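You operate a simulated robot arm through the tools that you are given. There is no shell and no other tool. Be economical: measure what you need, move in short steps, check, and stop when the job is done.

You run a simulated two-armed robot. Do the job below in one go: nothing can be reset, and whatever is moved stays where it is left.

TASK
Lock the blue wash wand away in the kit box.
Fine: handed over to lie flat; box held steady with the other hand while the latch goes home.

It is judged by the outcome, as a careful person would: the job done as asked, and still so three seconds after it is handed in. It fails if anything else is knocked over, pushed out of place, dropped, spilled or broken.

THE ROBOT
Two 7-joint arms with two-finger parallel grippers on one trunk, on a base that drives. Base frame: it is fixed to the floor where the robot stands at the start and does not move with it; the origin is under the middle of the robot, x ahead of it, y to its left, z up. Lengths are in m, angles in rad, forces in N, time in s.
The left shoulder is at the start at [0.07, 0.134, 1.001], the right one opposite. With the tool pointing down near the work surface each hand reaches from about 0.1 to 0.54 m from the robot's upright axis, wherever it stands, measured 20 degrees to its own side. Places, roughly: floor of the blue kit box [1.1, -0.1, 0.7]; kit box lid [1.1, 0.1, 1]; steel slide latch [1.3, -0.2, 0.9]; yellow long gear stand [0.5, -0.2, 0.3]. Payload 1.57 kg a hand.
The tool frame of a hand sits at the grasp point between the pads (the TCP): z along the fingers, y along the line on which they close. The tips reach 0.03 m beyond it. Largest opening 0.08 m; finger width 0.017, thickness 0.012; the body of the gripper, 0.04 by 0.082 m, starts 0.08 m behind the TCP.
Orientation is that of the tool frame in the base frame, as [roll, pitch, yaw] about the fixed x, y, z axes, in that order (R = Rz(yaw) Ry(pitch) Rx(roll)). With the fingers straight down and closing along the base's y, the tool's x points along the base's -x, its y along +y and its z along -z.

THE INTERFACE
- The arms move only by the tool nudge_tool. It takes "left_increments", "right_increments" or both (then of equal length, played together; a hand with none holds still); each is a list of rows, each an object (a shift or turn left out is 0, a gripper value left out holds the last) with "travel": the shift along the base's x, y, z in mm, a list of three; "dr": the turn, a rotation vector about the base's x, y, z in rad, a list of three; "hand": the finger opening in mm, from 0 to 80. In form: [{"travel": [tx, ty, tz], "dr": [wx, wy, wz], "hand": hand}, ...]. A call has 1 to 12 rows; each row is the pose to reach, as a shift and turn from the pose commanded when the call began. A row lasts 0.2 s, in which the tool goes at most 0.05 m and 0.15 rad; a call with a longer step from one row to the next is refused whole, and so is a gripper value outside its range. A pose out of reach is approached as far as the arm can. The call stops where the force on the tool passes 50 N (or 10 N more than at its start, if that is more) or the arm is blocked; 0.2 s more then pass. The fingers move at their own pace (about 0.153 m/s each) and stop on an object; they squeeze with about 28 N. The grip force told is the motor's: it shows also when the fingers shut on nothing. Time passes only in rows, and 0.2 s behind the last, so rows that repeat a pose let the fingers close. The reply holds the time, the measured pose of the TCP, the force on the tool along the base axes, the opening and the grip force, in the units named above and with some noise, with the torque about the TCP (base axes, N m) and any sound that the robot's microphone picked up, and new pictures: "show" is both (left out), scene, wrist or none (wrist: the cameras of the hands that moved).
- Cameras (640 x 400 px; columns grow to the right, rows downward): "scene" is now at [0.1343, -0.0364, 1.2216]; the picture's right is [-0.25, -0.97, 0.00], its down [-0.61, 0.15, -0.78] and it looks along [0.75, -0.19, -0.63] (base axes); focal length 214 px, centre (320, 200). "left" rides on the left gripper at [0.072, 0.007, -0.122] in its tool frame; the picture's right is [-0.09, 1.00, 0.00], its down [-0.84, -0.08, -0.54] and it looks along [-0.54, -0.05, 0.84] (tool axes); focal length 238 px, centre (320, 200). "right" rides on the right gripper at [0.072, -0.007, -0.122] in its tool frame; the picture's right is [0.09, 1.00, 0.00], its down [-0.84, 0.08, -0.54] and it looks along [-0.54, 0.05, 0.84] (tool axes); focal length 238 px, centre (320, 200). There is no depth. A picture from a camera that has moved, and an enlarged one, comes with that camera's place and axes in the base frame and with its lens. The place of the scene camera against the robot may be out by one fixed shift of up to 0.018 m in any direction.
- move_column(by): slides the trunk up (or, below 0, down) by that many m; the arms and the scene camera ride with it, the base frame stays. It gives what a move gives, with no picture.
- drive_base(legs): drives the robot by 1 to 6 legs, each [ahead, left, turn to the left] in m, m and rad, along the robot's own axes; the way and the turn of a leg run together, so that a leg with both is an arc; at most 1.5 m and 3.142 rad a leg. The arms and the cameras ride along, it lands a little off, and it stops where it bumps. It gives what a move gives, and a new picture of the scene camera.
- aim_head(pan, tilt): turns the head with the scene camera to pan (to the left, within 1.501 rad either way) and tilt (down, from -0.506 to 1.204), counted from straight ahead of the robot. It gives what a move gives, and a new picture of the scene camera.
- enlarge(camera, box): a new picture of the part [left, top, right, bottom] of that camera's present view, enlarged. No time passes.
- sign_off(): hands the job in; it is judged then, once.

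Go step by step. Nothing tells you exact positions but the pictures and the camera data: compare them with the known pose of the tool, close in by small moves and look again before you grip or let go. The budget is 120 turns and 260 pictures, counting those below and the enlarged ones. Unless the task says otherwise, let go and move clear before handing in, and close with one line.

The tools are called after ">>>" as name(argument=value, ...) on one line, values as JSON. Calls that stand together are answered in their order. nudge_tool: Moves the arms, as the interface text tells. Its arguments: {"type":"object","properties":{"left_increments":{"type":"array","items":{"type":"object","properties":{"travel":{"type":"array","items":{"type":"number"}},"dr":{"type":"array","items":{"type":"number"}},"hand":{"type":"number"}}}},"right_increments":{"type":"array","items":{"type":"object","properties":{"travel":{"type":"array","items":{"type":"number"}},"dr":{"type":"array","items":{"type":"number"}},"hand":{"type":"number"}}}},"show":{"type":"string","enum":["both","scene","wrist","none"]}},"required":[]} The other tools are called the same way: move_column (by) slides the trunk up or down; drive_base (legs) drives the base; aim_head (pan, tilt) turns the head that bears the scene camera; enlarge (camera, box) takes an enlarged picture of a part of a camera's view; sign_off () hands the job in.

At the start:

```text
clock: 0.0
left_position: [0.4367, 0.1038, 1.0728]
left_tool_rot: [-3.14, 0.001, -3.141]
left_ft_force: [-0.2, -0.2, -0.7]
left_moment: [0.0, -0.01, 0.02]
left_width: 0.08
left_finger_force: 0.1
right_position: [0.4045, -0.259, 1.1163]
right_tool_rot: [-3.141, 0.0, -3.14]
right_ft_force: [-0.3, -0.7, -0.2]
right_moment: [0.0, 0.0, -0.06]
right_width: 0.0803
right_finger_force: 0.1
trunk travel left (down, up): [-0.575, 0.365]
robot x, y, heading: [-0.0007, -0.0012, 0.004]
head pan, tilt: [-0.25, 0.681]
```

scene: 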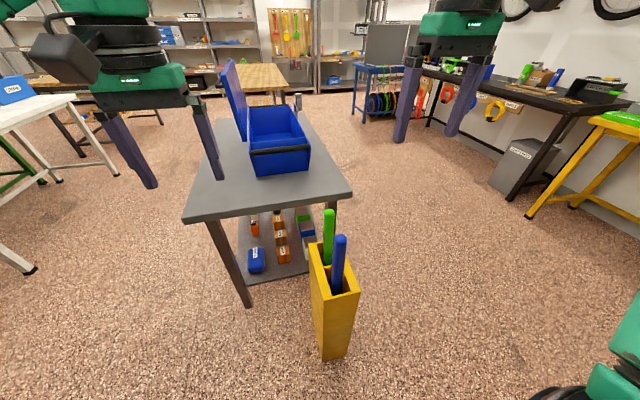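
right: 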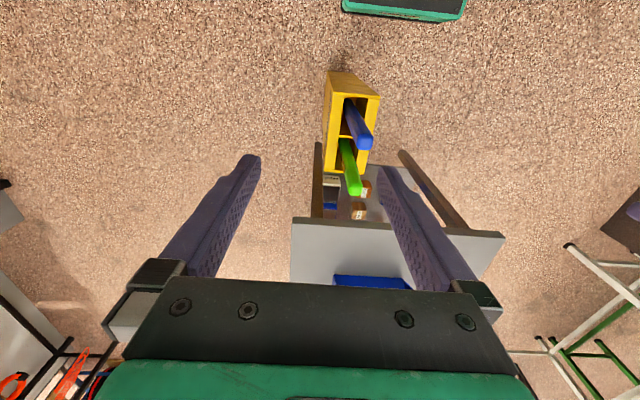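
left: 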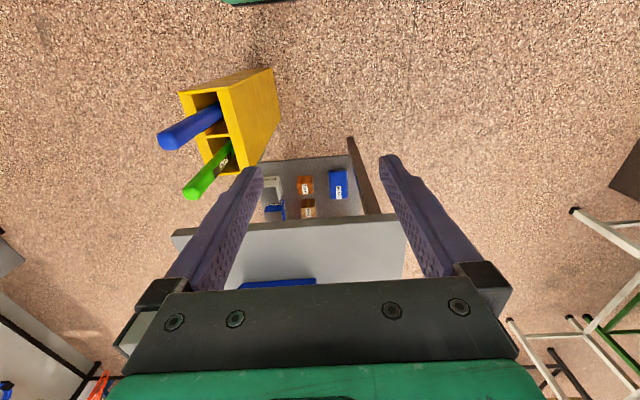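

I see the yellow stand on the floor just ahead with a green and a blue wand. The open blue box is on the table beyond it, with its lid hinged on the left. I'll take close-ups first.

>>> enlarge(camera="scene", box=[200, 50, 360, 200])

>>> enlarge(camera="scene", box=[270, 190, 400, 370])

>>> enlarge(camera="right", box=[290, 50, 420, 220])

```text
2.67 times, centred on (280, 125) of scene
camera zoom: at [0.1343, -0.0364, 1.2216], right [-0.25, -0.97, 0.0], down [-0.61, 0.15, -0.78], along [0.75, -0.19, -0.63], focal length 572 px, centre (427, 400)
```

zoom: 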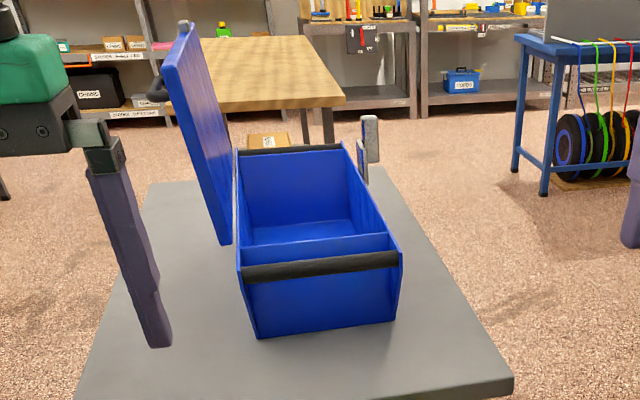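

```text
2.22 times, centred on (335, 280) of scene
camera zoom: at [0.1343, -0.0364, 1.2216], right [-0.25, -0.97, 0.0], down [-0.61, 0.15, -0.78], along [0.75, -0.19, -0.63], focal length 477 px, centre (287, 22)
```

zoom: 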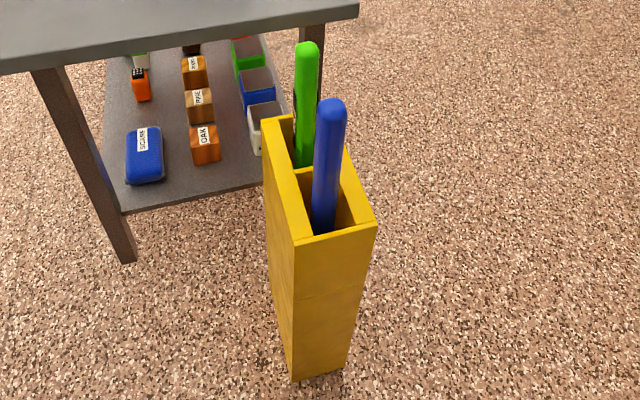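

```text
2.35 times, centred on (355, 135) of right
camera zoom: at [0.3322, -0.2654, 1.2383], right [-0.09, 1.0, 0.0], down [0.84, 0.08, 0.54], along [0.54, 0.05, -0.84], focal length 561 px, centre (238, 353)
```

zoom: 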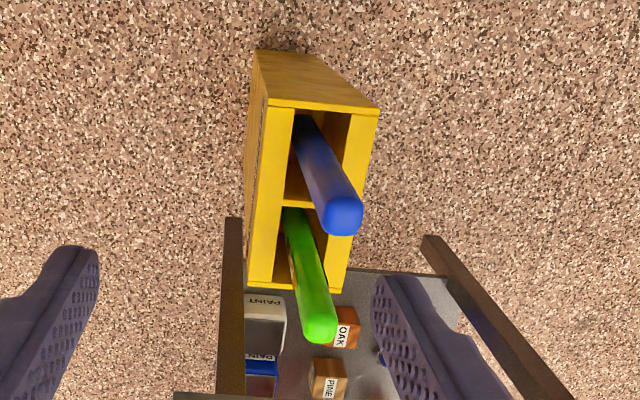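

The blue wand stands upright near [0.467, -0.172] with its top at about z 0.81. I'll bring the right hand above it and look again.

>>> nudge_tool(right_increments=[{"travel": [16, 22, -30]}, {"travel": [32, 44, -60]}, {"travel": [48, 66, -90]}, {"travel": [63, 87, -120]}, {"travel": [63, 87, -160]}])

>>> enlarge(camera="right", box=[220, 100, 420, 300])

```text
clock: 1.2
left_position: [0.4373, 0.1014, 1.072]
left_tool_rot: [3.14, 0.0, -3.14]
left_ft_force: [0.0, 0.2, 0.5]
left_moment: [0.02, 0.01, -0.01]
left_width: 0.08
left_finger_force: 0.0
right_position: [0.4632, -0.17, 0.9526]
right_tool_rot: [3.141, -0.001, 3.138]
right_ft_force: [-0.4, -0.4, -0.3]
right_moment: [-0.02, -0.01, 0.01]
right_width: 0.08
right_finger_force: 0.0
trunk travel left (down, up): [-0.575, 0.365]
robot x, y, heading: [0.0005, 0.0002, -0.003]
head pan, tilt: [-0.25, 0.681]
camera scene: at [0.1344, -0.038, 1.2216], right [-0.25, -0.97, 0.0], down [-0.61, 0.16, -0.78], along [0.75, -0.19, -0.63], focal length 214 px, centre (320, 200)
camera right: at [0.3907, -0.178, 1.0752], right [-0.09, 1.0, 0.0], down [0.84, 0.07, 0.54], along [0.54, 0.05, -0.84], focal length 238 px, centre (320, 200)
```

scene: 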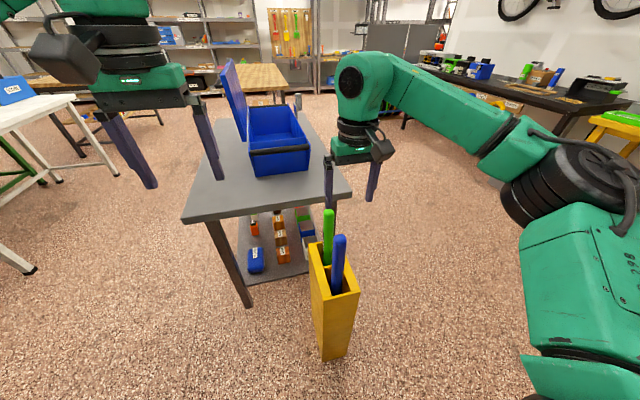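
right: 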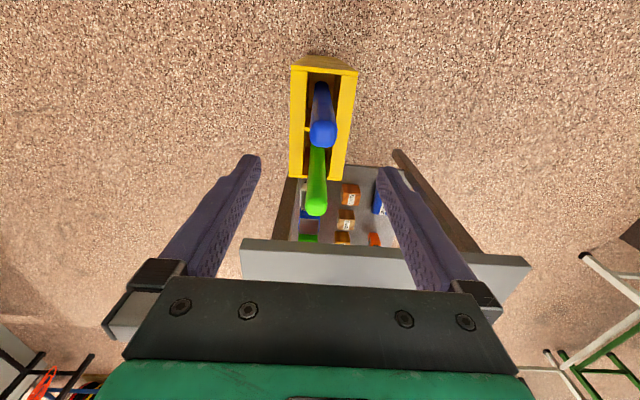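

```text
2.00 times, centred on (320, 200) of right
camera zoom: at [0.3907, -0.178, 1.0752], right [-0.09, 1.0, 0.0], down [0.84, 0.07, 0.54], along [0.54, 0.05, -0.84], focal length 477 px, centre (320, 200)
```

zoom: 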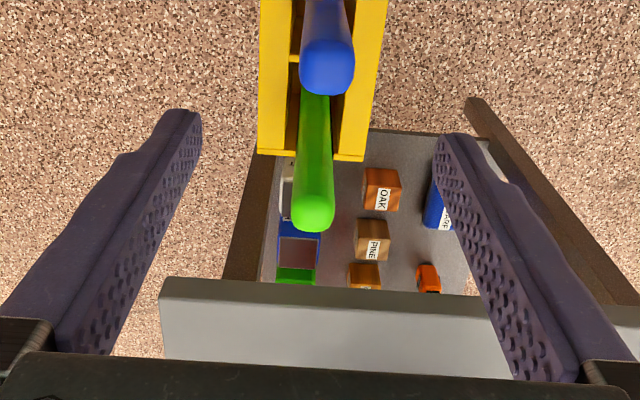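

The wand top comes out near [0.475, -0.166, 0.79]. I'll center over it and go down partway.

>>> nudge_tool(right_increments=[{"travel": [12, 4, -20]}, {"travel": [12, 4, -60]}, {"travel": [12, 4, -100]}])

>>> aim_head(pan=-0.35, tilt=0.8)

```text
clock: 2.0
left_position: [0.4381, 0.1043, 1.0709]
left_tool_rot: [3.141, 0.0, -3.139]
left_ft_force: [-0.2, 0.4, -0.7]
left_moment: [-0.03, 0.0, 0.05]
left_width: 0.0801
left_finger_force: 0.1
right_position: [0.4779, -0.1668, 0.8558]
right_tool_rot: [3.141, 0.0, -3.141]
right_ft_force: [-0.2, 0.1, -0.5]
right_moment: [0.02, 0.0, -0.03]
right_width: 0.08
right_finger_force: 0.1
trunk travel left (down, up): [-0.575, 0.365]
robot x, y, heading: [-0.0019, 0.0023, 0.002]
head pan, tilt: [-0.25, 0.681]
camera scene: at [0.1348, -0.0365, 1.2216], right [-0.25, -0.97, 0.0], down [-0.61, 0.15, -0.78], along [0.75, -0.19, -0.63], focal length 214 px, centre (320, 200)
camera right: at [0.4053, -0.1744, 0.9777], right [-0.09, 1.0, 0.0], down [0.84, 0.08, 0.54], along [0.54, 0.05, -0.84], focal length 238 px, centre (320, 200)
```

scene: 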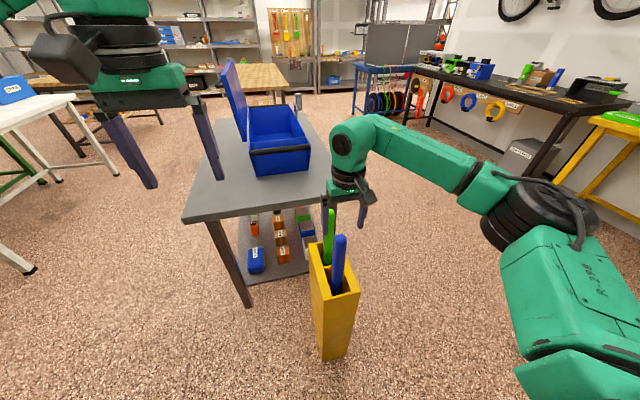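
right: 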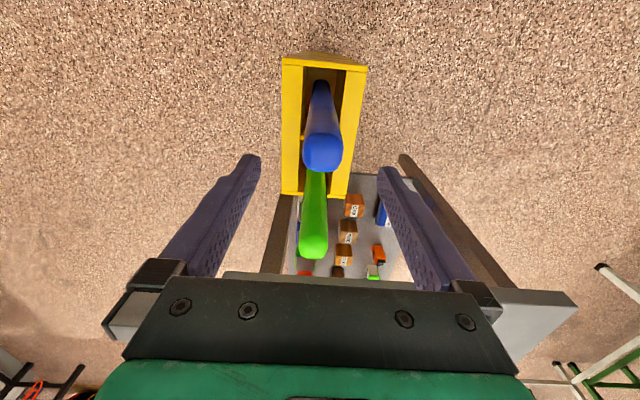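

```text
clock: 2.7
left_position: [0.4379, 0.1033, 1.0722]
left_tool_rot: [3.141, 0.0, -3.14]
left_ft_force: [-0.7, -0.1, 0.5]
left_moment: [0.02, 0.01, -0.01]
left_width: 0.0801
left_finger_force: 0.1
right_position: [0.4775, -0.1671, 0.8562]
right_tool_rot: [3.141, 0.001, -3.14]
right_ft_force: [0.5, 0.1, -0.5]
right_moment: [0.01, 0.01, -0.01]
right_width: 0.0801
right_finger_force: 0.1
trunk travel left (down, up): [-0.575, 0.365]
robot x, y, heading: [-0.0015, 0.0007, -0.002]
head pan, tilt: [-0.351, 0.799]
camera scene: at [0.127, -0.043, 1.2117], right [-0.34, -0.94, 0.0], down [-0.67, 0.25, -0.7], along [0.66, -0.24, -0.72], focal length 214 px, centre (320, 200)
```

scene: 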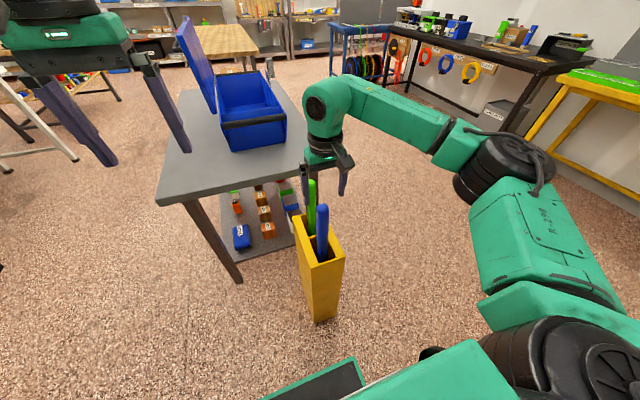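

The wand is centered between the fingers (x about 0.477, y about -0.166). I'll lower the hand around its top and check.

>>> nudge_tool(right_increments=[{"travel": [0, 1, -35]}, {"travel": [0, 1, -70]}, {"travel": [0, 1, -105]}])

>>> enlarge(camera="scene", box=[260, 120, 380, 280])

```text
clock: 3.5
left_position: [0.4384, 0.1038, 1.0721]
left_tool_rot: [3.141, -0.001, -3.139]
left_ft_force: [-0.3, -0.4, -0.3]
left_moment: [0.02, 0.01, 0.02]
left_width: 0.0801
left_finger_force: 0.1
right_position: [0.4792, -0.1684, 0.7465]
right_tool_rot: [3.142, 0.0, -3.141]
right_ft_force: [0.0, 0.0, -0.6]
right_moment: [-0.03, -0.01, 0.0]
right_width: 0.0799
right_finger_force: 0.2
trunk travel left (down, up): [-0.575, 0.365]
robot x, y, heading: [-0.001, -0.0002, -0.002]
head pan, tilt: [-0.351, 0.799]
camera scene: at [0.1276, -0.0434, 1.2116], right [-0.34, -0.94, 0.0], down [-0.67, 0.25, -0.7], along [0.65, -0.24, -0.72], focal length 214 px, centre (320, 200)
camera right: at [0.4067, -0.1753, 0.8694], right [-0.09, 1.0, 0.0], down [0.84, 0.08, 0.54], along [0.54, 0.05, -0.84], focal length 238 px, centre (320, 200)
```

scene: 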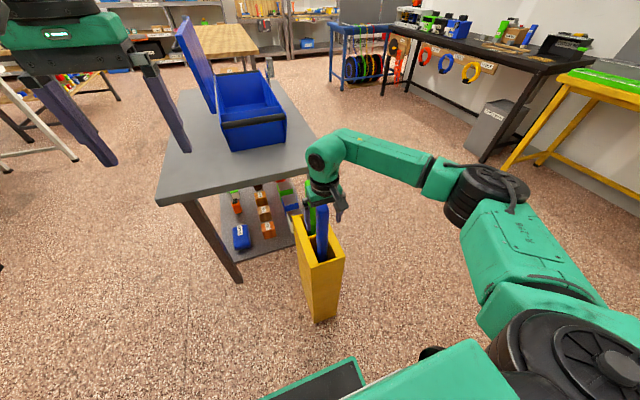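
right: 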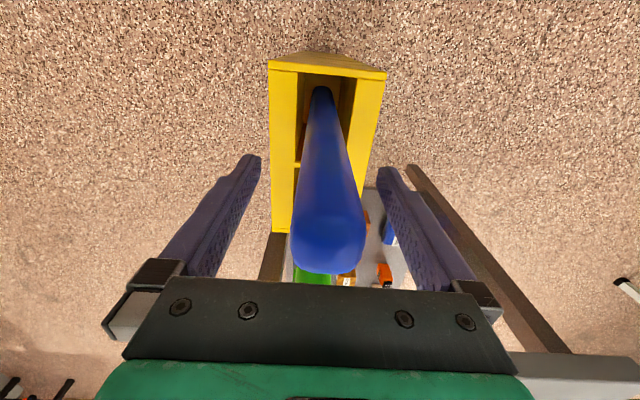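

```text
2.50 times, centred on (320, 200) of scene
camera zoom: at [0.1276, -0.0434, 1.2116], right [-0.34, -0.94, 0.0], down [-0.67, 0.25, -0.7], along [0.65, -0.24, -0.72], focal length 536 px, centre (320, 200)
```

zoom: 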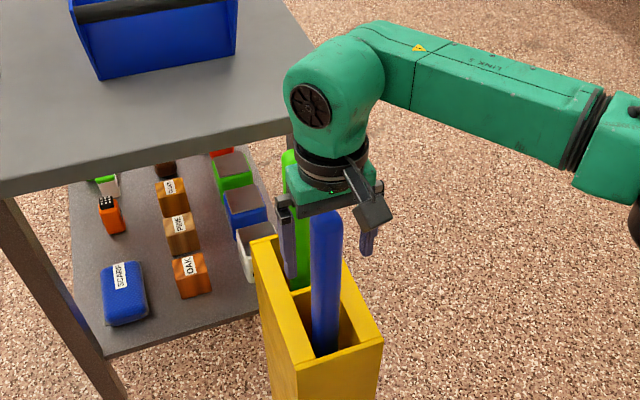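

The wand sits between the pads, so I'll close the right hand on it.

>>> nudge_tool(right_increments=[{"travel": [0, 2, 0], "hand": 60}, {"travel": [0, 2, 0], "hand": 20}, {"travel": [0, 2, 0], "hand": 0}, {"travel": [0, 2, 0], "hand": 0}, {"travel": [0, 2, 0], "hand": 0}])

```text
clock: 4.7
left_position: [0.4383, 0.1049, 1.0724]
left_tool_rot: [-3.141, 0.0, -3.14]
left_ft_force: [0.2, 0.2, 0.5]
left_moment: [-0.02, 0.04, -0.01]
left_width: 0.0798
left_finger_force: 0.0
right_position: [0.4787, -0.1653, 0.7486]
right_tool_rot: [-3.141, 0.0, -3.141]
right_ft_force: [-0.4, 1.0, 0.2]
right_moment: [0.14, -0.05, 0.01]
right_width: 0.0339
right_finger_force: 27.7
trunk travel left (down, up): [-0.575, 0.365]
robot x, y, heading: [0.002, -0.0031, 0.001]
head pan, tilt: [-0.351, 0.799]
camera scene: at [0.1271, -0.043, 1.2116], right [-0.34, -0.94, 0.0], down [-0.67, 0.25, -0.7], along [0.65, -0.24, -0.72], focal length 214 px, centre (320, 200)
camera right: at [0.4063, -0.1727, 0.8707], right [-0.09, 1.0, 0.0], down [0.84, 0.08, 0.54], along [0.54, 0.05, -0.84], focal length 238 px, centre (320, 200)
```

scene: 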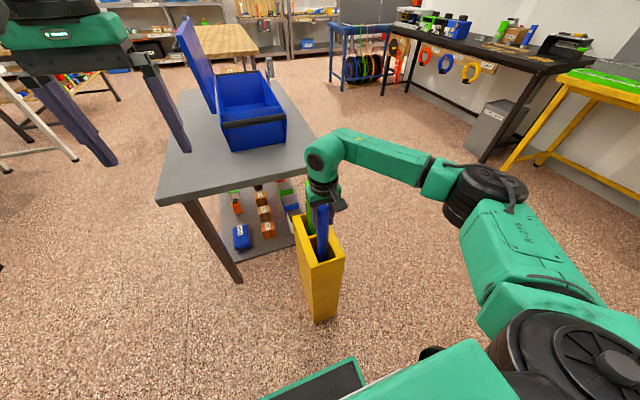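
right: 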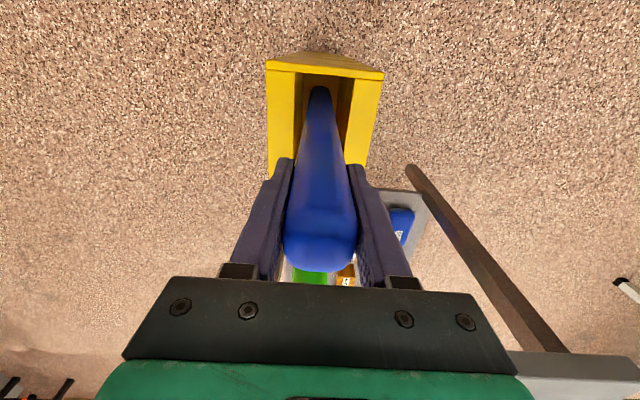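

It is gripped at 34 mm wide. I'll lift it straight up slowly and see how long it is.

>>> nudge_tool(right_increments=[{"travel": [0, 2, 20]}, {"travel": [0, 2, 50]}, {"travel": [0, 2, 80]}, {"travel": [0, 2, 110]}, {"travel": [0, 2, 140]}, {"travel": [0, 2, 170]}, {"travel": [0, 2, 200]}, {"travel": [0, 2, 230]}, {"travel": [0, 2, 230]}])

```text
clock: 6.7
left_position: [0.4384, 0.1044, 1.0712]
left_tool_rot: [-3.141, 0.001, -3.138]
left_ft_force: [0.0, 0.0, 0.7]
left_moment: [-0.02, -0.04, -0.01]
left_width: 0.0801
left_finger_force: 0.0
right_position: [0.4802, -0.1632, 0.9803]
right_tool_rot: [-3.141, -0.001, 3.141]
right_ft_force: [0.9, 0.0, -2.3]
right_moment: [-0.01, 0.04, -0.02]
right_width: 0.0339
right_finger_force: 28.3
trunk travel left (down, up): [-0.575, 0.365]
robot x, y, heading: [0.0006, -0.0015, 0.001]
head pan, tilt: [-0.351, 0.799]
camera scene: at [0.1278, -0.0434, 1.2116], right [-0.34, -0.94, 0.0], down [-0.67, 0.25, -0.7], along [0.65, -0.24, -0.72], focal length 214 px, centre (320, 200)
camera right: at [0.4079, -0.1706, 1.1032], right [-0.09, 1.0, 0.0], down [0.84, 0.08, 0.54], along [0.54, 0.05, -0.84], focal length 238 px, centre (320, 200)
```

scene: 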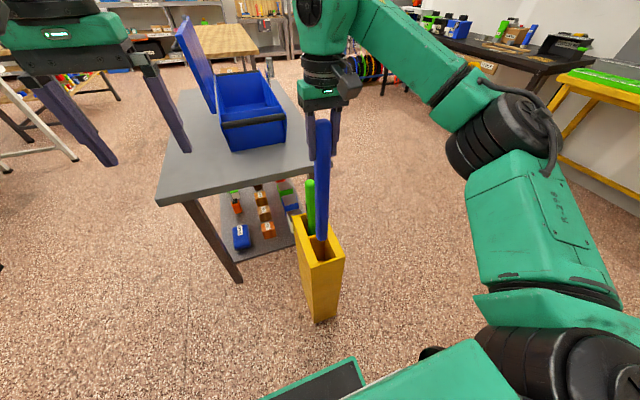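
right: 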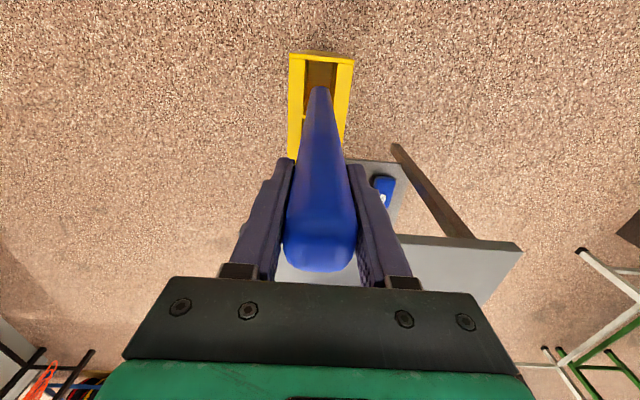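

The wand is light and still reaches into the stand. I'll raise the trunk to bring it out and check.

>>> move_column(by=0.15)

>>> aim_head(pan=-0.35, tilt=0.9)

>>> enlarge(camera="scene", box=[220, 40, 420, 280])

```text
clock: 8.4
left_position: [0.4385, 0.1039, 1.2208]
left_tool_rot: [3.14, -0.001, -3.139]
left_ft_force: [0.3, -0.4, 0.2]
left_moment: [-0.04, -0.03, 0.01]
left_width: 0.0801
left_finger_force: 0.1
right_position: [0.4808, -0.1639, 1.1304]
right_tool_rot: [-3.141, 0.0, -3.141]
right_ft_force: [0.0, 0.3, -2.1]
right_moment: [0.03, -0.01, 0.0]
right_width: 0.0337
right_finger_force: 27.9
trunk travel left (down, up): [-0.725, 0.215]
robot x, y, heading: [0.0025, 0.002, -0.005]
head pan, tilt: [-0.351, 0.799]
```

```text
clock: 9.1
left_position: [0.437, 0.1038, 1.2219]
left_tool_rot: [3.139, 0.0, -3.14]
left_ft_force: [0.6, -0.2, 0.5]
left_moment: [0.02, 0.02, -0.06]
left_width: 0.0797
left_finger_force: 0.1
right_position: [0.4801, -0.1631, 1.1309]
right_tool_rot: [-3.141, -0.001, -3.139]
right_ft_force: [0.6, -0.2, -2.4]
right_moment: [0.03, 0.02, 0.01]
right_width: 0.0337
right_finger_force: 28.0
trunk travel left (down, up): [-0.725, 0.215]
robot x, y, heading: [-0.0006, -0.0016, -0.003]
head pan, tilt: [-0.351, 0.901]
camera scene: at [0.1226, -0.0414, 1.3537], right [-0.34, -0.94, 0.0], down [-0.74, 0.27, -0.62], along [0.58, -0.21, -0.78], focal length 214 px, centre (320, 200)
```

scene: 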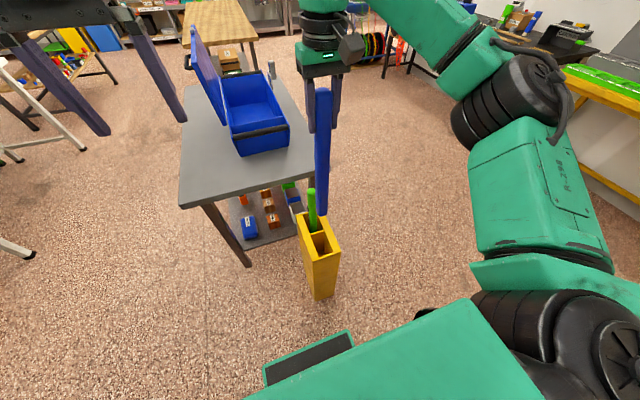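

```text
1.67 times, centred on (320, 160) of scene
camera zoom: at [0.1226, -0.0414, 1.3537], right [-0.34, -0.94, 0.0], down [-0.74, 0.27, -0.62], along [0.58, -0.21, -0.78], focal length 358 px, centre (320, 267)
```

zoom: 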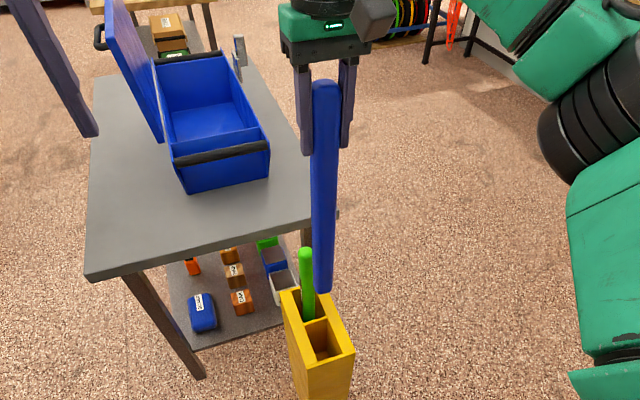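

The wand is about 0.375 m long, and its lower end is clear at z 0.80. For the hand-over I'll turn the left hand horizontal at mid-wand height so it can grip across the wand's middle. First comes the yaw.

>>> nudge_tool(left_increments=[{"dr": [0, 0, -0.131]}, {"dr": [0, 0, -0.262]}, {"dr": [0, 0, -0.393]}, {"dr": [0, 0, -0.524]}, {"dr": [0, 0, -0.655]}, {"dr": [0, 0, -0.785]}], show="none")

>>> nudge_tool(left_increments=[{"travel": [-4, -16, -22], "dr": [-0.101, -0.101, 0]}, {"travel": [-8, -32, -43], "dr": [-0.202, -0.202, 0]}, {"travel": [-11, -48, -65], "dr": [-0.303, -0.303, 0]}, {"travel": [-15, -64, -86], "dr": [-0.404, -0.404, 0]}, {"travel": [-19, -80, -108], "dr": [-0.505, -0.505, 0]}, {"travel": [-23, -96, -129], "dr": [-0.606, -0.606, 0]}, {"travel": [-27, -112, -151], "dr": [-0.707, -0.707, 0]}, {"travel": [-30, -128, -172], "dr": [-0.808, -0.808, 0]}, {"travel": [-34, -144, -194], "dr": [-0.909, -0.909, 0]}, {"travel": [-38, -160, -215], "dr": [-1.01, -1.01, 0]}, {"travel": [-42, -182, -237], "dr": [-1.111, -1.111, 0]}])

```text
clock: 10.5
left_position: [0.3946, 0.0806, 1.1954]
left_tool_rot: [3.141, 0.002, 2.359]
left_ft_force: [0.1, -0.6, -0.7]
left_moment: [0.01, 0.01, 0.02]
left_width: 0.0801
left_finger_force: 0.0
left hand out of reach, approached as far as the arm can: row 5, 6
right_position: [0.4798, -0.1626, 1.1304]
right_tool_rot: [3.142, -0.001, 3.142]
right_ft_force: [-0.2, -0.3, -2.3]
right_moment: [0.02, 0.01, 0.01]
right_width: 0.0337
right_finger_force: 27.7
trunk travel left (down, up): [-0.725, 0.215]
robot x, y, heading: [0.0, -0.0003, -0.004]
head pan, tilt: [-0.351, 0.901]
```

```text
clock: 12.9
left_position: [0.3757, -0.071, 0.9688]
left_tool_rot: [-1.42, 1.564, -2.217]
left_ft_force: [-0.9, 0.2, 0.5]
left_moment: [0.01, 0.0, -0.02]
left_width: 0.08
left_finger_force: 0.1
left hand out of reach, approached as far as the arm can: row 9, 10, 11
right_position: [0.4784, -0.1615, 1.1306]
right_tool_rot: [-3.14, 0.001, -3.141]
right_ft_force: [-0.5, -0.1, -2.1]
right_moment: [-0.01, 0.01, 0.03]
right_width: 0.0335
right_finger_force: 28.4
trunk travel left (down, up): [-0.725, 0.215]
robot x, y, heading: [0.0001, 0.0031, -0.001]
head pan, tilt: [-0.351, 0.901]
camera scene: at [0.1208, -0.04, 1.354], right [-0.34, -0.94, 0.0], down [-0.74, 0.27, -0.62], along [0.58, -0.21, -0.78], focal length 214 px, centre (320, 200)
camera left: at [0.2938, 0.0209, 0.8977], right [0.71, 0.7, 0.09], down [-0.43, 0.34, 0.84], along [0.55, -0.63, 0.54], focal length 238 px, centre (320, 200)
```

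scene: 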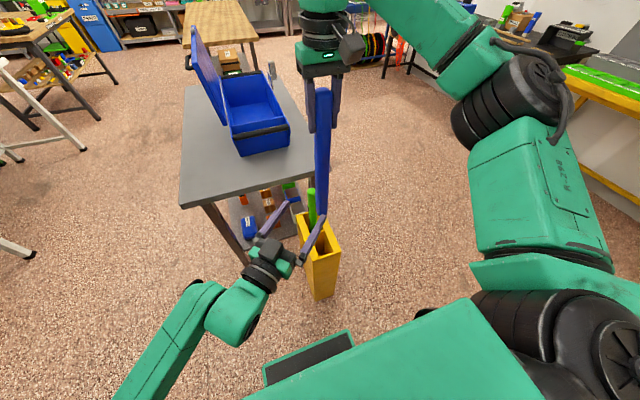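
left: 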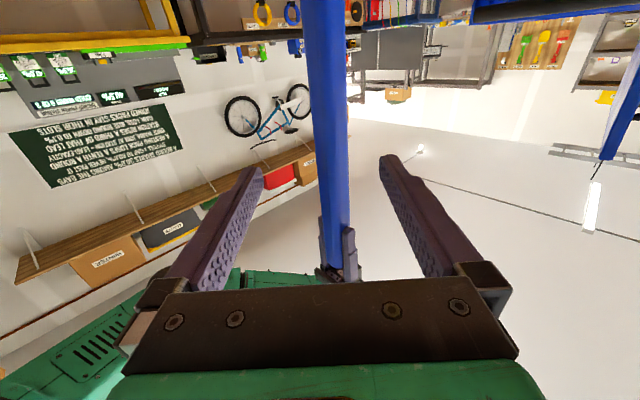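

The left hand is level with the middle of the wand and the wand lies between its fingers. I'll close in along the approach in small steps.

>>> nudge_tool(left_increments=[{"travel": [20, -20, 4]}, {"travel": [40, -37, 8]}])

```text
clock: 13.5
left_position: [0.4218, -0.1057, 0.975]
left_tool_rot: [-1.837, 1.567, -2.627]
left_ft_force: [0.1, -0.1, -1.3]
left_moment: [0.01, 0.03, 0.02]
left_width: 0.0801
left_finger_force: 0.0
left hand out of reach, approached as far as the arm can: row 1, 2
right_position: [0.4813, -0.1636, 1.1306]
right_tool_rot: [-3.141, -0.001, -3.141]
right_ft_force: [-0.8, 0.6, -2.8]
right_moment: [0.01, 0.02, 0.01]
right_width: 0.0337
right_finger_force: 28.0
trunk travel left (down, up): [-0.725, 0.215]
robot x, y, heading: [0.0011, 0.0021, -0.001]
head pan, tilt: [-0.351, 0.901]
camera scene: at [0.1232, -0.042, 1.3536], right [-0.34, -0.94, 0.0], down [-0.74, 0.27, -0.62], along [0.58, -0.21, -0.78], focal length 214 px, centre (320, 200)
camera left: at [0.3386, -0.0136, 0.9047], right [0.71, 0.7, 0.09], down [-0.43, 0.33, 0.84], along [0.56, -0.63, 0.54], focal length 238 px, centre (320, 200)
```

scene: 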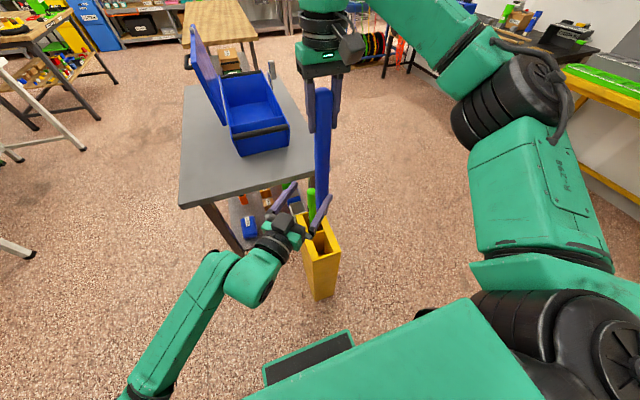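
left: 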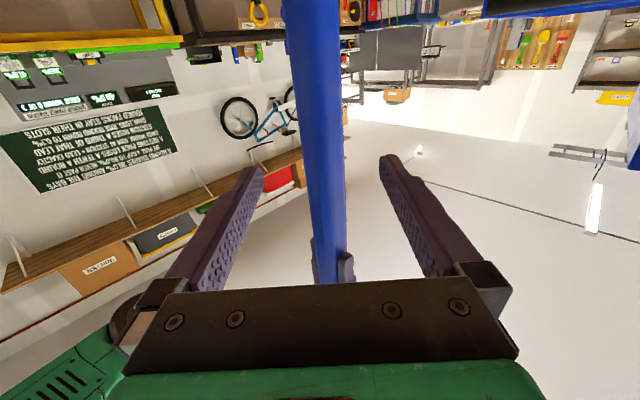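

Both hands are lined up. I'll advance the last 80 mm so the wand sits at the left TCP.

>>> nudge_tool(left_increments=[{"travel": [20, -20, 3]}, {"travel": [40, -40, 6]}, {"travel": [57, -56, 10]}, {"travel": [57, -56, 10]}])

```text
clock: 14.5
left_position: [0.4798, -0.1592, 0.9848]
left_tool_rot: [-1.652, 1.565, -2.447]
left_ft_force: [0.8, -0.3, -0.6]
left_moment: [0.04, -0.07, 0.0]
left_width: 0.0799
left_finger_force: 0.0
right_position: [0.4794, -0.1632, 1.1303]
right_tool_rot: [3.141, 0.001, 3.141]
right_ft_force: [0.0, 0.7, -1.3]
right_moment: [0.01, -0.03, 0.01]
right_width: 0.0337
right_finger_force: 27.8
trunk travel left (down, up): [-0.725, 0.215]
robot x, y, heading: [-0.0008, -0.0013, 0.003]
head pan, tilt: [-0.351, 0.901]
camera scene: at [0.1223, -0.0412, 1.3537], right [-0.34, -0.94, 0.0], down [-0.74, 0.27, -0.62], along [0.58, -0.21, -0.78], focal length 214 px, centre (320, 200)
camera left: at [0.3975, -0.0668, 0.9133], right [0.71, 0.7, 0.09], down [-0.43, 0.33, 0.84], along [0.56, -0.63, 0.54], focal length 238 px, centre (320, 200)
```

scene: 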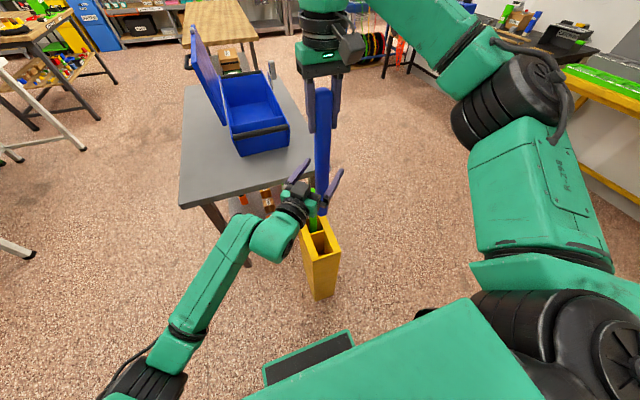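
left: 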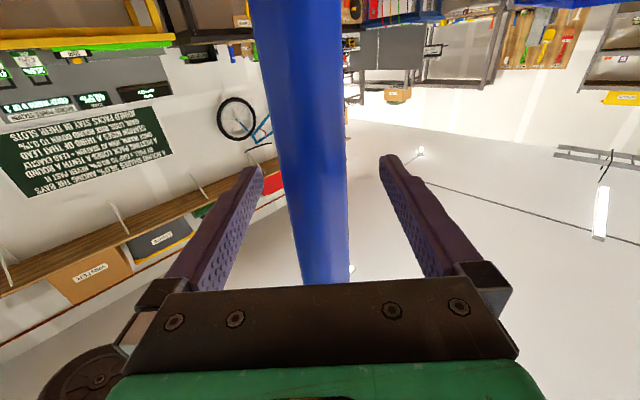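

The wand is inside the left fingers, about 3 mm off-center. I'll correct that and close the left hand.

>>> nudge_tool(left_increments=[{"travel": [-6, 1, 0], "hand": 60}, {"travel": [-6, 1, 0], "hand": 30}, {"travel": [-6, 1, 0], "hand": 0}, {"travel": [-6, 1, 0], "hand": 0}, {"travel": [-6, 1, 0], "hand": 0}])

```text
clock: 15.7
left_position: [0.4764, -0.1555, 0.9848]
left_tool_rot: [-1.773, 1.567, -2.568]
left_ft_force: [-5.7, -13.0, -0.7]
left_moment: [0.78, -0.36, -0.13]
left_width: 0.0472
left_finger_force: 27.9
left hand out of reach, approached as far as the arm can: row 1, 2, 3, 4, 5
right_position: [0.4805, -0.1622, 1.1313]
right_tool_rot: [3.141, 0.001, -3.141]
right_ft_force: [6.7, 13.8, -0.9]
right_moment: [1.21, -0.56, 0.0]
right_width: 0.0338
right_finger_force: 28.3
trunk travel left (down, up): [-0.725, 0.215]
robot x, y, heading: [-0.0007, 0.0003, 0.003]
head pan, tilt: [-0.351, 0.901]
camera scene: at [0.1225, -0.0414, 1.3537], right [-0.34, -0.94, 0.0], down [-0.74, 0.27, -0.62], along [0.58, -0.21, -0.78], focal length 214 px, centre (320, 200)
camera left: at [0.3932, -0.0638, 0.914], right [0.71, 0.7, 0.09], down [-0.43, 0.33, 0.84], along [0.56, -0.63, 0.54], focal length 238 px, centre (320, 200)
```

scene: 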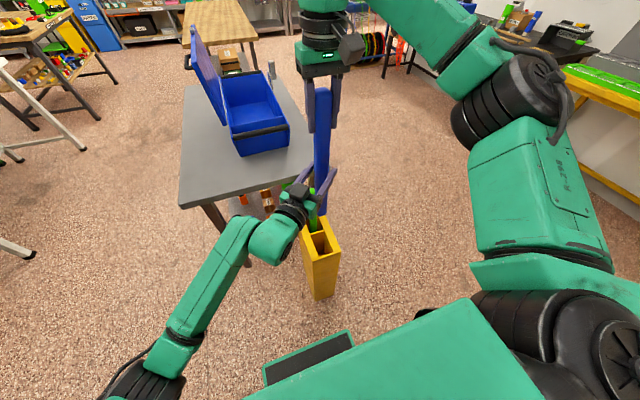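
left: 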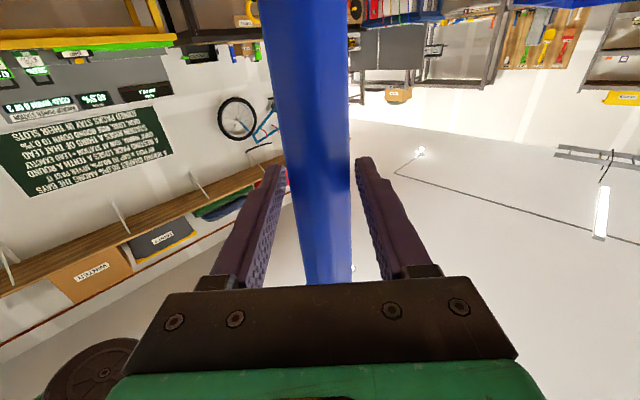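

The left fingers landed on the diagonal, because the wand has a square section (34 mm flats, about 47 mm across the corners). I'll open the left hand and turn the wand 45° with the right so its flats face the left pads.

>>> nudge_tool(left_increments=[{"hand": 80}, {"hand": 80}, {"hand": 80}, {"hand": 80}, {"hand": 80}, {"hand": 80}, {"hand": 80}, {"hand": 80}], right_increments=[{}, {}, {"dr": [0, 0, -0.13]}, {"dr": [0, 0, -0.26]}, {"dr": [0, 0, -0.39]}, {"dr": [0, 0, -0.52]}, {"dr": [0, 0, -0.65]}, {"dr": [0, 0, -0.785]}])

```text
clock: 17.5
left_position: [0.4761, -0.1544, 0.9843]
left_tool_rot: [-1.722, 1.564, -2.515]
left_ft_force: [-0.1, -0.9, -0.8]
left_moment: [-0.02, -0.01, -0.03]
left_width: 0.0799
left_finger_force: 0.1
right_position: [0.4808, -0.1624, 1.1307]
right_tool_rot: [3.141, 0.001, 2.356]
right_ft_force: [-0.6, 0.1, -1.5]
right_moment: [0.0, 0.02, 0.01]
right_width: 0.0336
right_finger_force: 27.5
trunk travel left (down, up): [-0.725, 0.215]
robot x, y, heading: [0.0001, 0.0005, -0.003]
head pan, tilt: [-0.351, 0.901]
camera scene: at [0.1225, -0.0414, 1.3537], right [-0.34, -0.94, 0.0], down [-0.74, 0.27, -0.62], along [0.58, -0.21, -0.78], focal length 214 px, centre (320, 200)
camera right: at [0.4246, -0.1174, 1.2532], right [0.64, 0.77, 0.0], down [0.65, -0.54, 0.54], along [0.42, -0.35, -0.84], focal length 238 px, centre (320, 200)
camera left: at [0.3937, -0.0633, 0.9141], right [0.71, 0.7, 0.09], down [-0.43, 0.33, 0.84], along [0.56, -0.63, 0.54], focal length 238 px, centre (320, 200)
```

scene: 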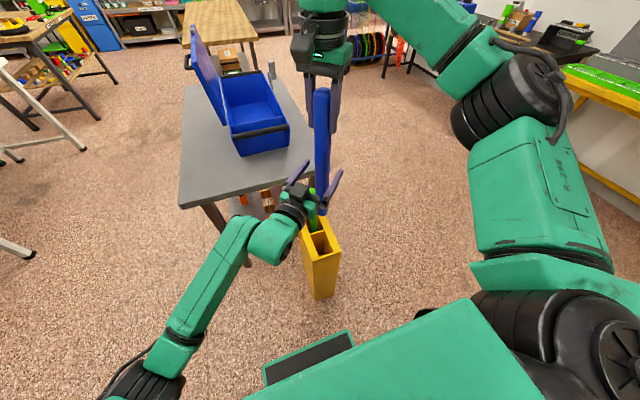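
right: 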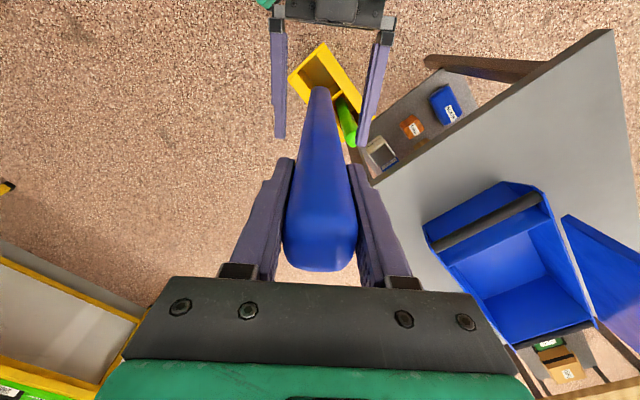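
left: 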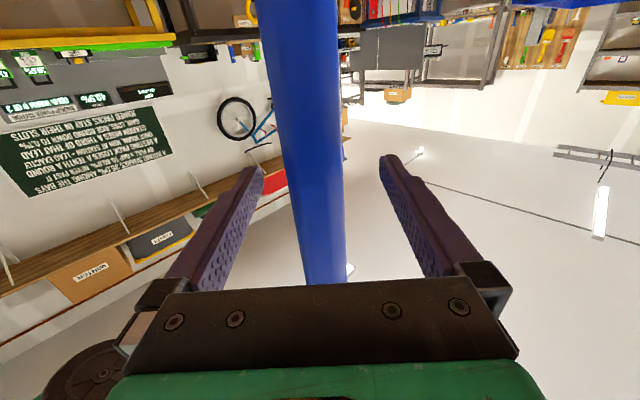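

The flats now line up with the left pads, so I'll close the left hand again.

>>> nudge_tool(left_increments=[{"travel": [0, -2, 0], "hand": 60}, {"travel": [0, -2, 0], "hand": 30}, {"travel": [0, -2, 0], "hand": 0}, {"travel": [0, -2, 0], "hand": 0}, {"travel": [0, -2, 0], "hand": 0}], show="wrist")

```text
clock: 18.7
left_position: [0.4755, -0.1568, 0.985]
left_tool_rot: [-1.677, 1.566, -2.471]
left_ft_force: [-9.2, -8.6, 0.8]
left_moment: [0.26, -0.48, 0.18]
left_width: 0.0338
left_finger_force: 27.6
right_position: [0.4814, -0.1634, 1.1307]
right_tool_rot: [3.14, -0.001, 2.355]
right_ft_force: [10.3, 8.4, -0.9]
right_moment: [0.96, -0.98, -0.33]
right_width: 0.0336
right_finger_force: 27.9
trunk travel left (down, up): [-0.725, 0.215]
robot x, y, heading: [-0.0003, -0.0022, -0.002]
head pan, tilt: [-0.351, 0.901]
camera left: at [0.3937, -0.0646, 0.9146], right [0.71, 0.7, 0.09], down [-0.43, 0.33, 0.84], along [0.56, -0.63, 0.54], focal length 238 px, centre (320, 200)
```

left: 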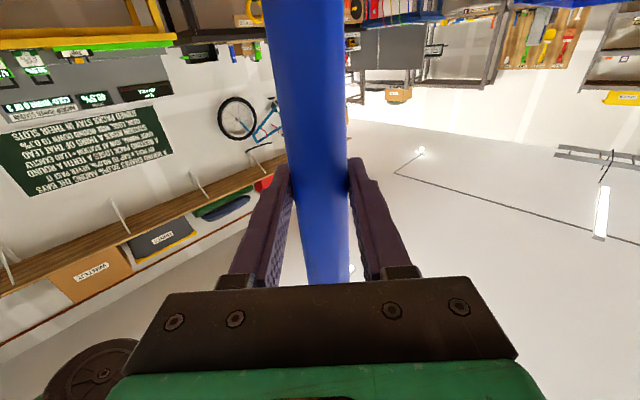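

The left hand has a firm grip at 34 mm. The right hand releases and withdraws upward.

>>> nudge_tool(right_increments=[{"hand": 80}, {"hand": 80}, {"hand": 80}, {"travel": [0, 0, 35], "hand": 80}, {"travel": [0, 0, 70], "hand": 80}, {"travel": [0, 0, 105], "hand": 80}, {"travel": [0, -40, 115], "hand": 80}, {"travel": [0, -80, 115], "hand": 80}, {"travel": [-20, -120, 115], "hand": 80}])

```text
clock: 20.7
left_position: [0.4743, -0.156, 0.9848]
left_tool_rot: [-1.891, 1.569, -2.681]
left_ft_force: [0.6, -0.5, -0.4]
left_moment: [0.01, 0.05, 0.01]
left_width: 0.0336
left_finger_force: 28.0
right_position: [0.4594, -0.2835, 1.2437]
right_tool_rot: [3.14, 0.0, 2.355]
right_ft_force: [-1.3, -0.1, 0.4]
right_moment: [0.02, -0.03, -0.01]
right_width: 0.0799
right_finger_force: 0.1
trunk travel left (down, up): [-0.725, 0.215]
robot x, y, heading: [-0.0035, 0.0008, -0.0]
head pan, tilt: [-0.351, 0.901]
camera scene: at [0.1202, -0.0434, 1.3539], right [-0.34, -0.94, 0.0], down [-0.74, 0.27, -0.62], along [0.58, -0.21, -0.78], focal length 214 px, centre (320, 200)
camera right: at [0.4028, -0.2381, 1.3671], right [0.64, 0.77, 0.0], down [0.65, -0.54, 0.54], along [0.42, -0.34, -0.84], focal length 238 px, centre (320, 200)
```

scene: 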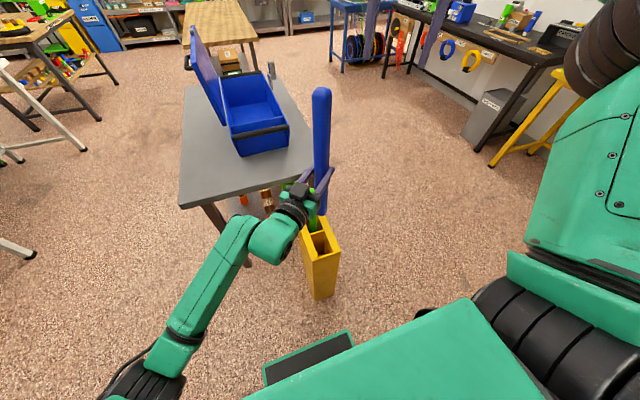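
right: 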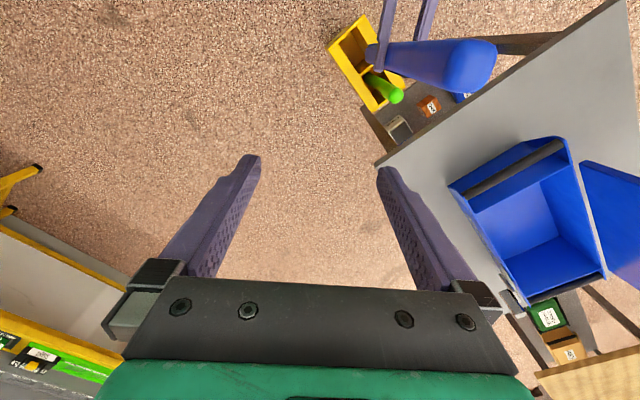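

The left hand alone holds the wand. I'll study the box from this right-camera view before moving on.

>>> enlarge(camera="right", box=[400, 100, 640, 330])

>>> enlarge(camera="scene", box=[170, 10, 300, 170])

```text
1.74 times, centred on (520, 215) of right
camera zoom: at [0.4028, -0.2381, 1.3671], right [0.64, 0.77, 0.0], down [0.65, -0.54, 0.54], along [0.42, -0.34, -0.84], focal length 414 px, centre (-28, 174)
```

zoom: 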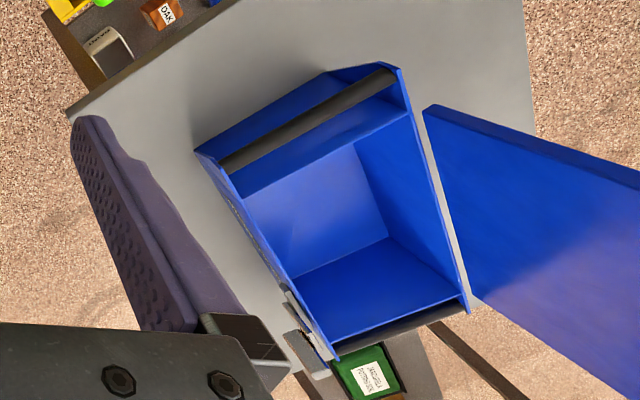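

```text
2.50 times, centred on (235, 90) of scene
camera zoom: at [0.1202, -0.0434, 1.3539], right [-0.34, -0.94, 0.0], down [-0.74, 0.27, -0.62], along [0.58, -0.21, -0.78], focal length 536 px, centre (532, 475)
```

zoom: 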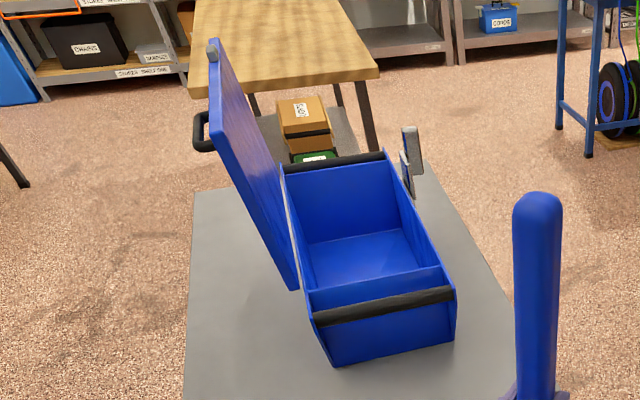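

I'll lift the wand a little and tilt the left hand back down. That brings the wand horizontal and draws it in for driving.

>>> nudge_tool(left_increments=[{"travel": [-5, 10, 40]}, {"travel": [-10, 30, 60], "dr": [0.101, 0.101, 0]}, {"travel": [-15, 50, 80], "dr": [0.202, 0.202, 0]}, {"travel": [-20, 70, 90], "dr": [0.303, 0.303, 0]}, {"travel": [-25, 90, 100], "dr": [0.404, 0.404, 0]}, {"travel": [-30, 110, 110], "dr": [0.505, 0.505, 0]}, {"travel": [-35, 130, 115], "dr": [0.606, 0.606, 0]}, {"travel": [-40, 150, 120], "dr": [0.707, 0.707, 0]}, {"travel": [-45, 170, 125], "dr": [0.808, 0.808, 0]}, {"travel": [-50, 190, 130], "dr": [0.909, 0.909, 0]}, {"travel": [-55, 205, 130], "dr": [1.01, 1.01, 0]}, {"travel": [-60, 220, 130], "dr": [1.111, 1.111, 0]}])

```text
clock: 23.3
left_position: [0.4162, 0.0618, 1.1164]
left_tool_rot: [3.141, 0.0, 2.359]
left_ft_force: [0.1, -0.4, -2.4]
left_moment: [0.0, 0.01, 0.03]
left_width: 0.0336
left_finger_force: 28.3
right_position: [0.4622, -0.2812, 1.2437]
right_tool_rot: [-3.141, 0.0, 2.355]
right_ft_force: [-0.3, -0.2, -0.1]
right_moment: [0.03, 0.01, -0.05]
right_width: 0.0803
right_finger_force: 0.0
trunk travel left (down, up): [-0.725, 0.215]
robot x, y, heading: [-0.0017, -0.0024, 0.003]
head pan, tilt: [-0.351, 0.901]
camera scene: at [0.1224, -0.0416, 1.3537], right [-0.34, -0.94, 0.0], down [-0.74, 0.27, -0.62], along [0.58, -0.21, -0.78], focal length 214 px, centre (320, 200)
camera left: at [0.3686, 0.1179, 1.2395], right [0.77, 0.64, 0.0], down [0.54, -0.65, 0.54], along [0.34, -0.42, -0.84], focal length 238 px, centre (320, 200)
```

scene: 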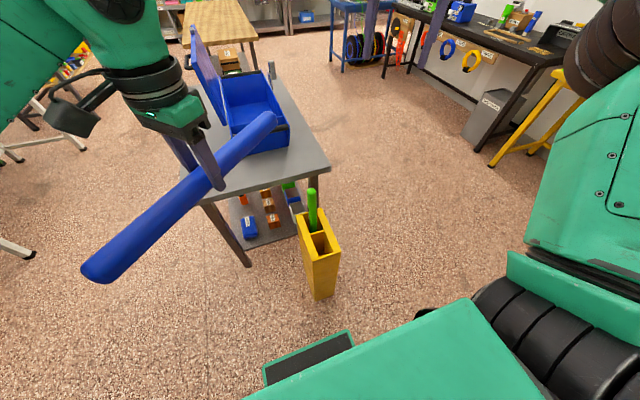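
left: 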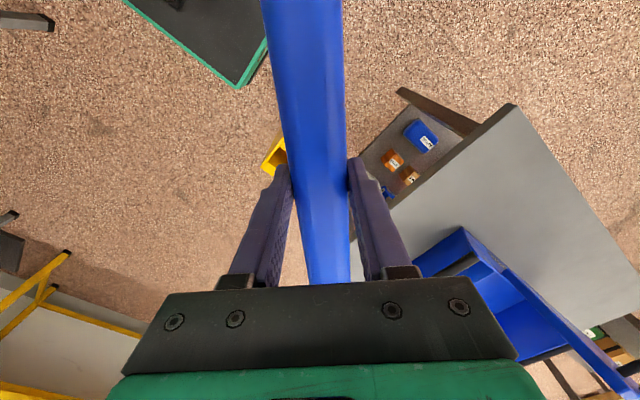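

The wand is balanced and level. The box spans roughly x 0.82–1.40, y −0.18–0.04, so I'll drive round to the right side of the table and face it from there.

>>> drive_base(legs=[[0, -0.8, 0], [1.1, 0, 0], [0, 0, 1.571]])

>>> aim_head(pan=0, tilt=0.75)

```text
clock: 36.7
left_position: [1.0437, -0.3788, 1.117]
left_tool_rot: [-3.141, -0.001, -2.35]
left_ft_force: [0.0, 0.3, -1.5]
left_moment: [0.0, 0.02, -0.01]
left_width: 0.0336
left_finger_force: 28.3
right_position: [1.387, -0.3329, 1.2437]
right_tool_rot: [-3.141, 0.0, -2.353]
right_ft_force: [-0.5, 0.6, -0.4]
right_moment: [-0.02, 0.02, 0.03]
right_width: 0.0802
right_finger_force: 0.1
trunk travel left (down, up): [-0.725, 0.215]
robot x, y, heading: [1.1084, -0.7974, 1.574]
head pan, tilt: [-0.351, 0.901]
camera scene: at [1.1345, -0.6894, 1.3537], right [0.94, -0.34, 0.0], down [-0.27, -0.74, -0.62], along [0.21, 0.58, -0.78], focal length 214 px, centre (320, 200)
```

scene: 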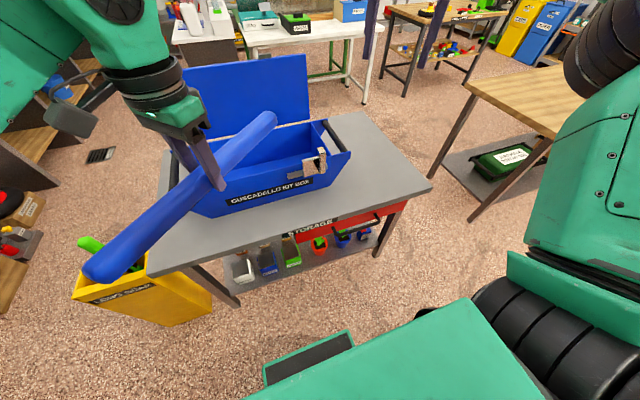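

```text
clock: 37.5
left_position: [1.0424, -0.3798, 1.1163]
left_tool_rot: [3.142, 0.001, -2.349]
left_ft_force: [-0.2, -0.2, -2.5]
left_moment: [-0.02, 0.02, -0.04]
left_width: 0.0338
left_finger_force: 28.1
right_position: [1.3863, -0.332, 1.2437]
right_tool_rot: [-3.14, -0.002, -2.351]
right_ft_force: [0.2, -0.5, 0.8]
right_moment: [-0.03, -0.02, 0.01]
right_width: 0.0801
right_finger_force: 0.0
trunk travel left (down, up): [-0.725, 0.215]
robot x, y, heading: [1.1082, -0.7989, 1.572]
head pan, tilt: [0.0, 0.75]
camera scene: at [1.1084, -0.6775, 1.3656], right [1.0, 0.0, 0.0], down [0.0, -0.68, -0.73], along [0.0, 0.73, -0.68], focal length 214 px, centre (320, 200)
```

scene: 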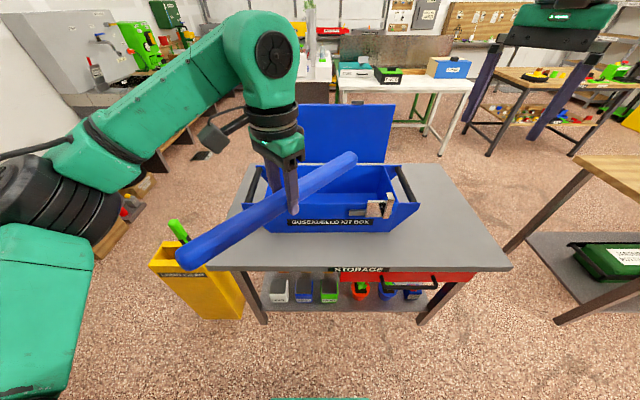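

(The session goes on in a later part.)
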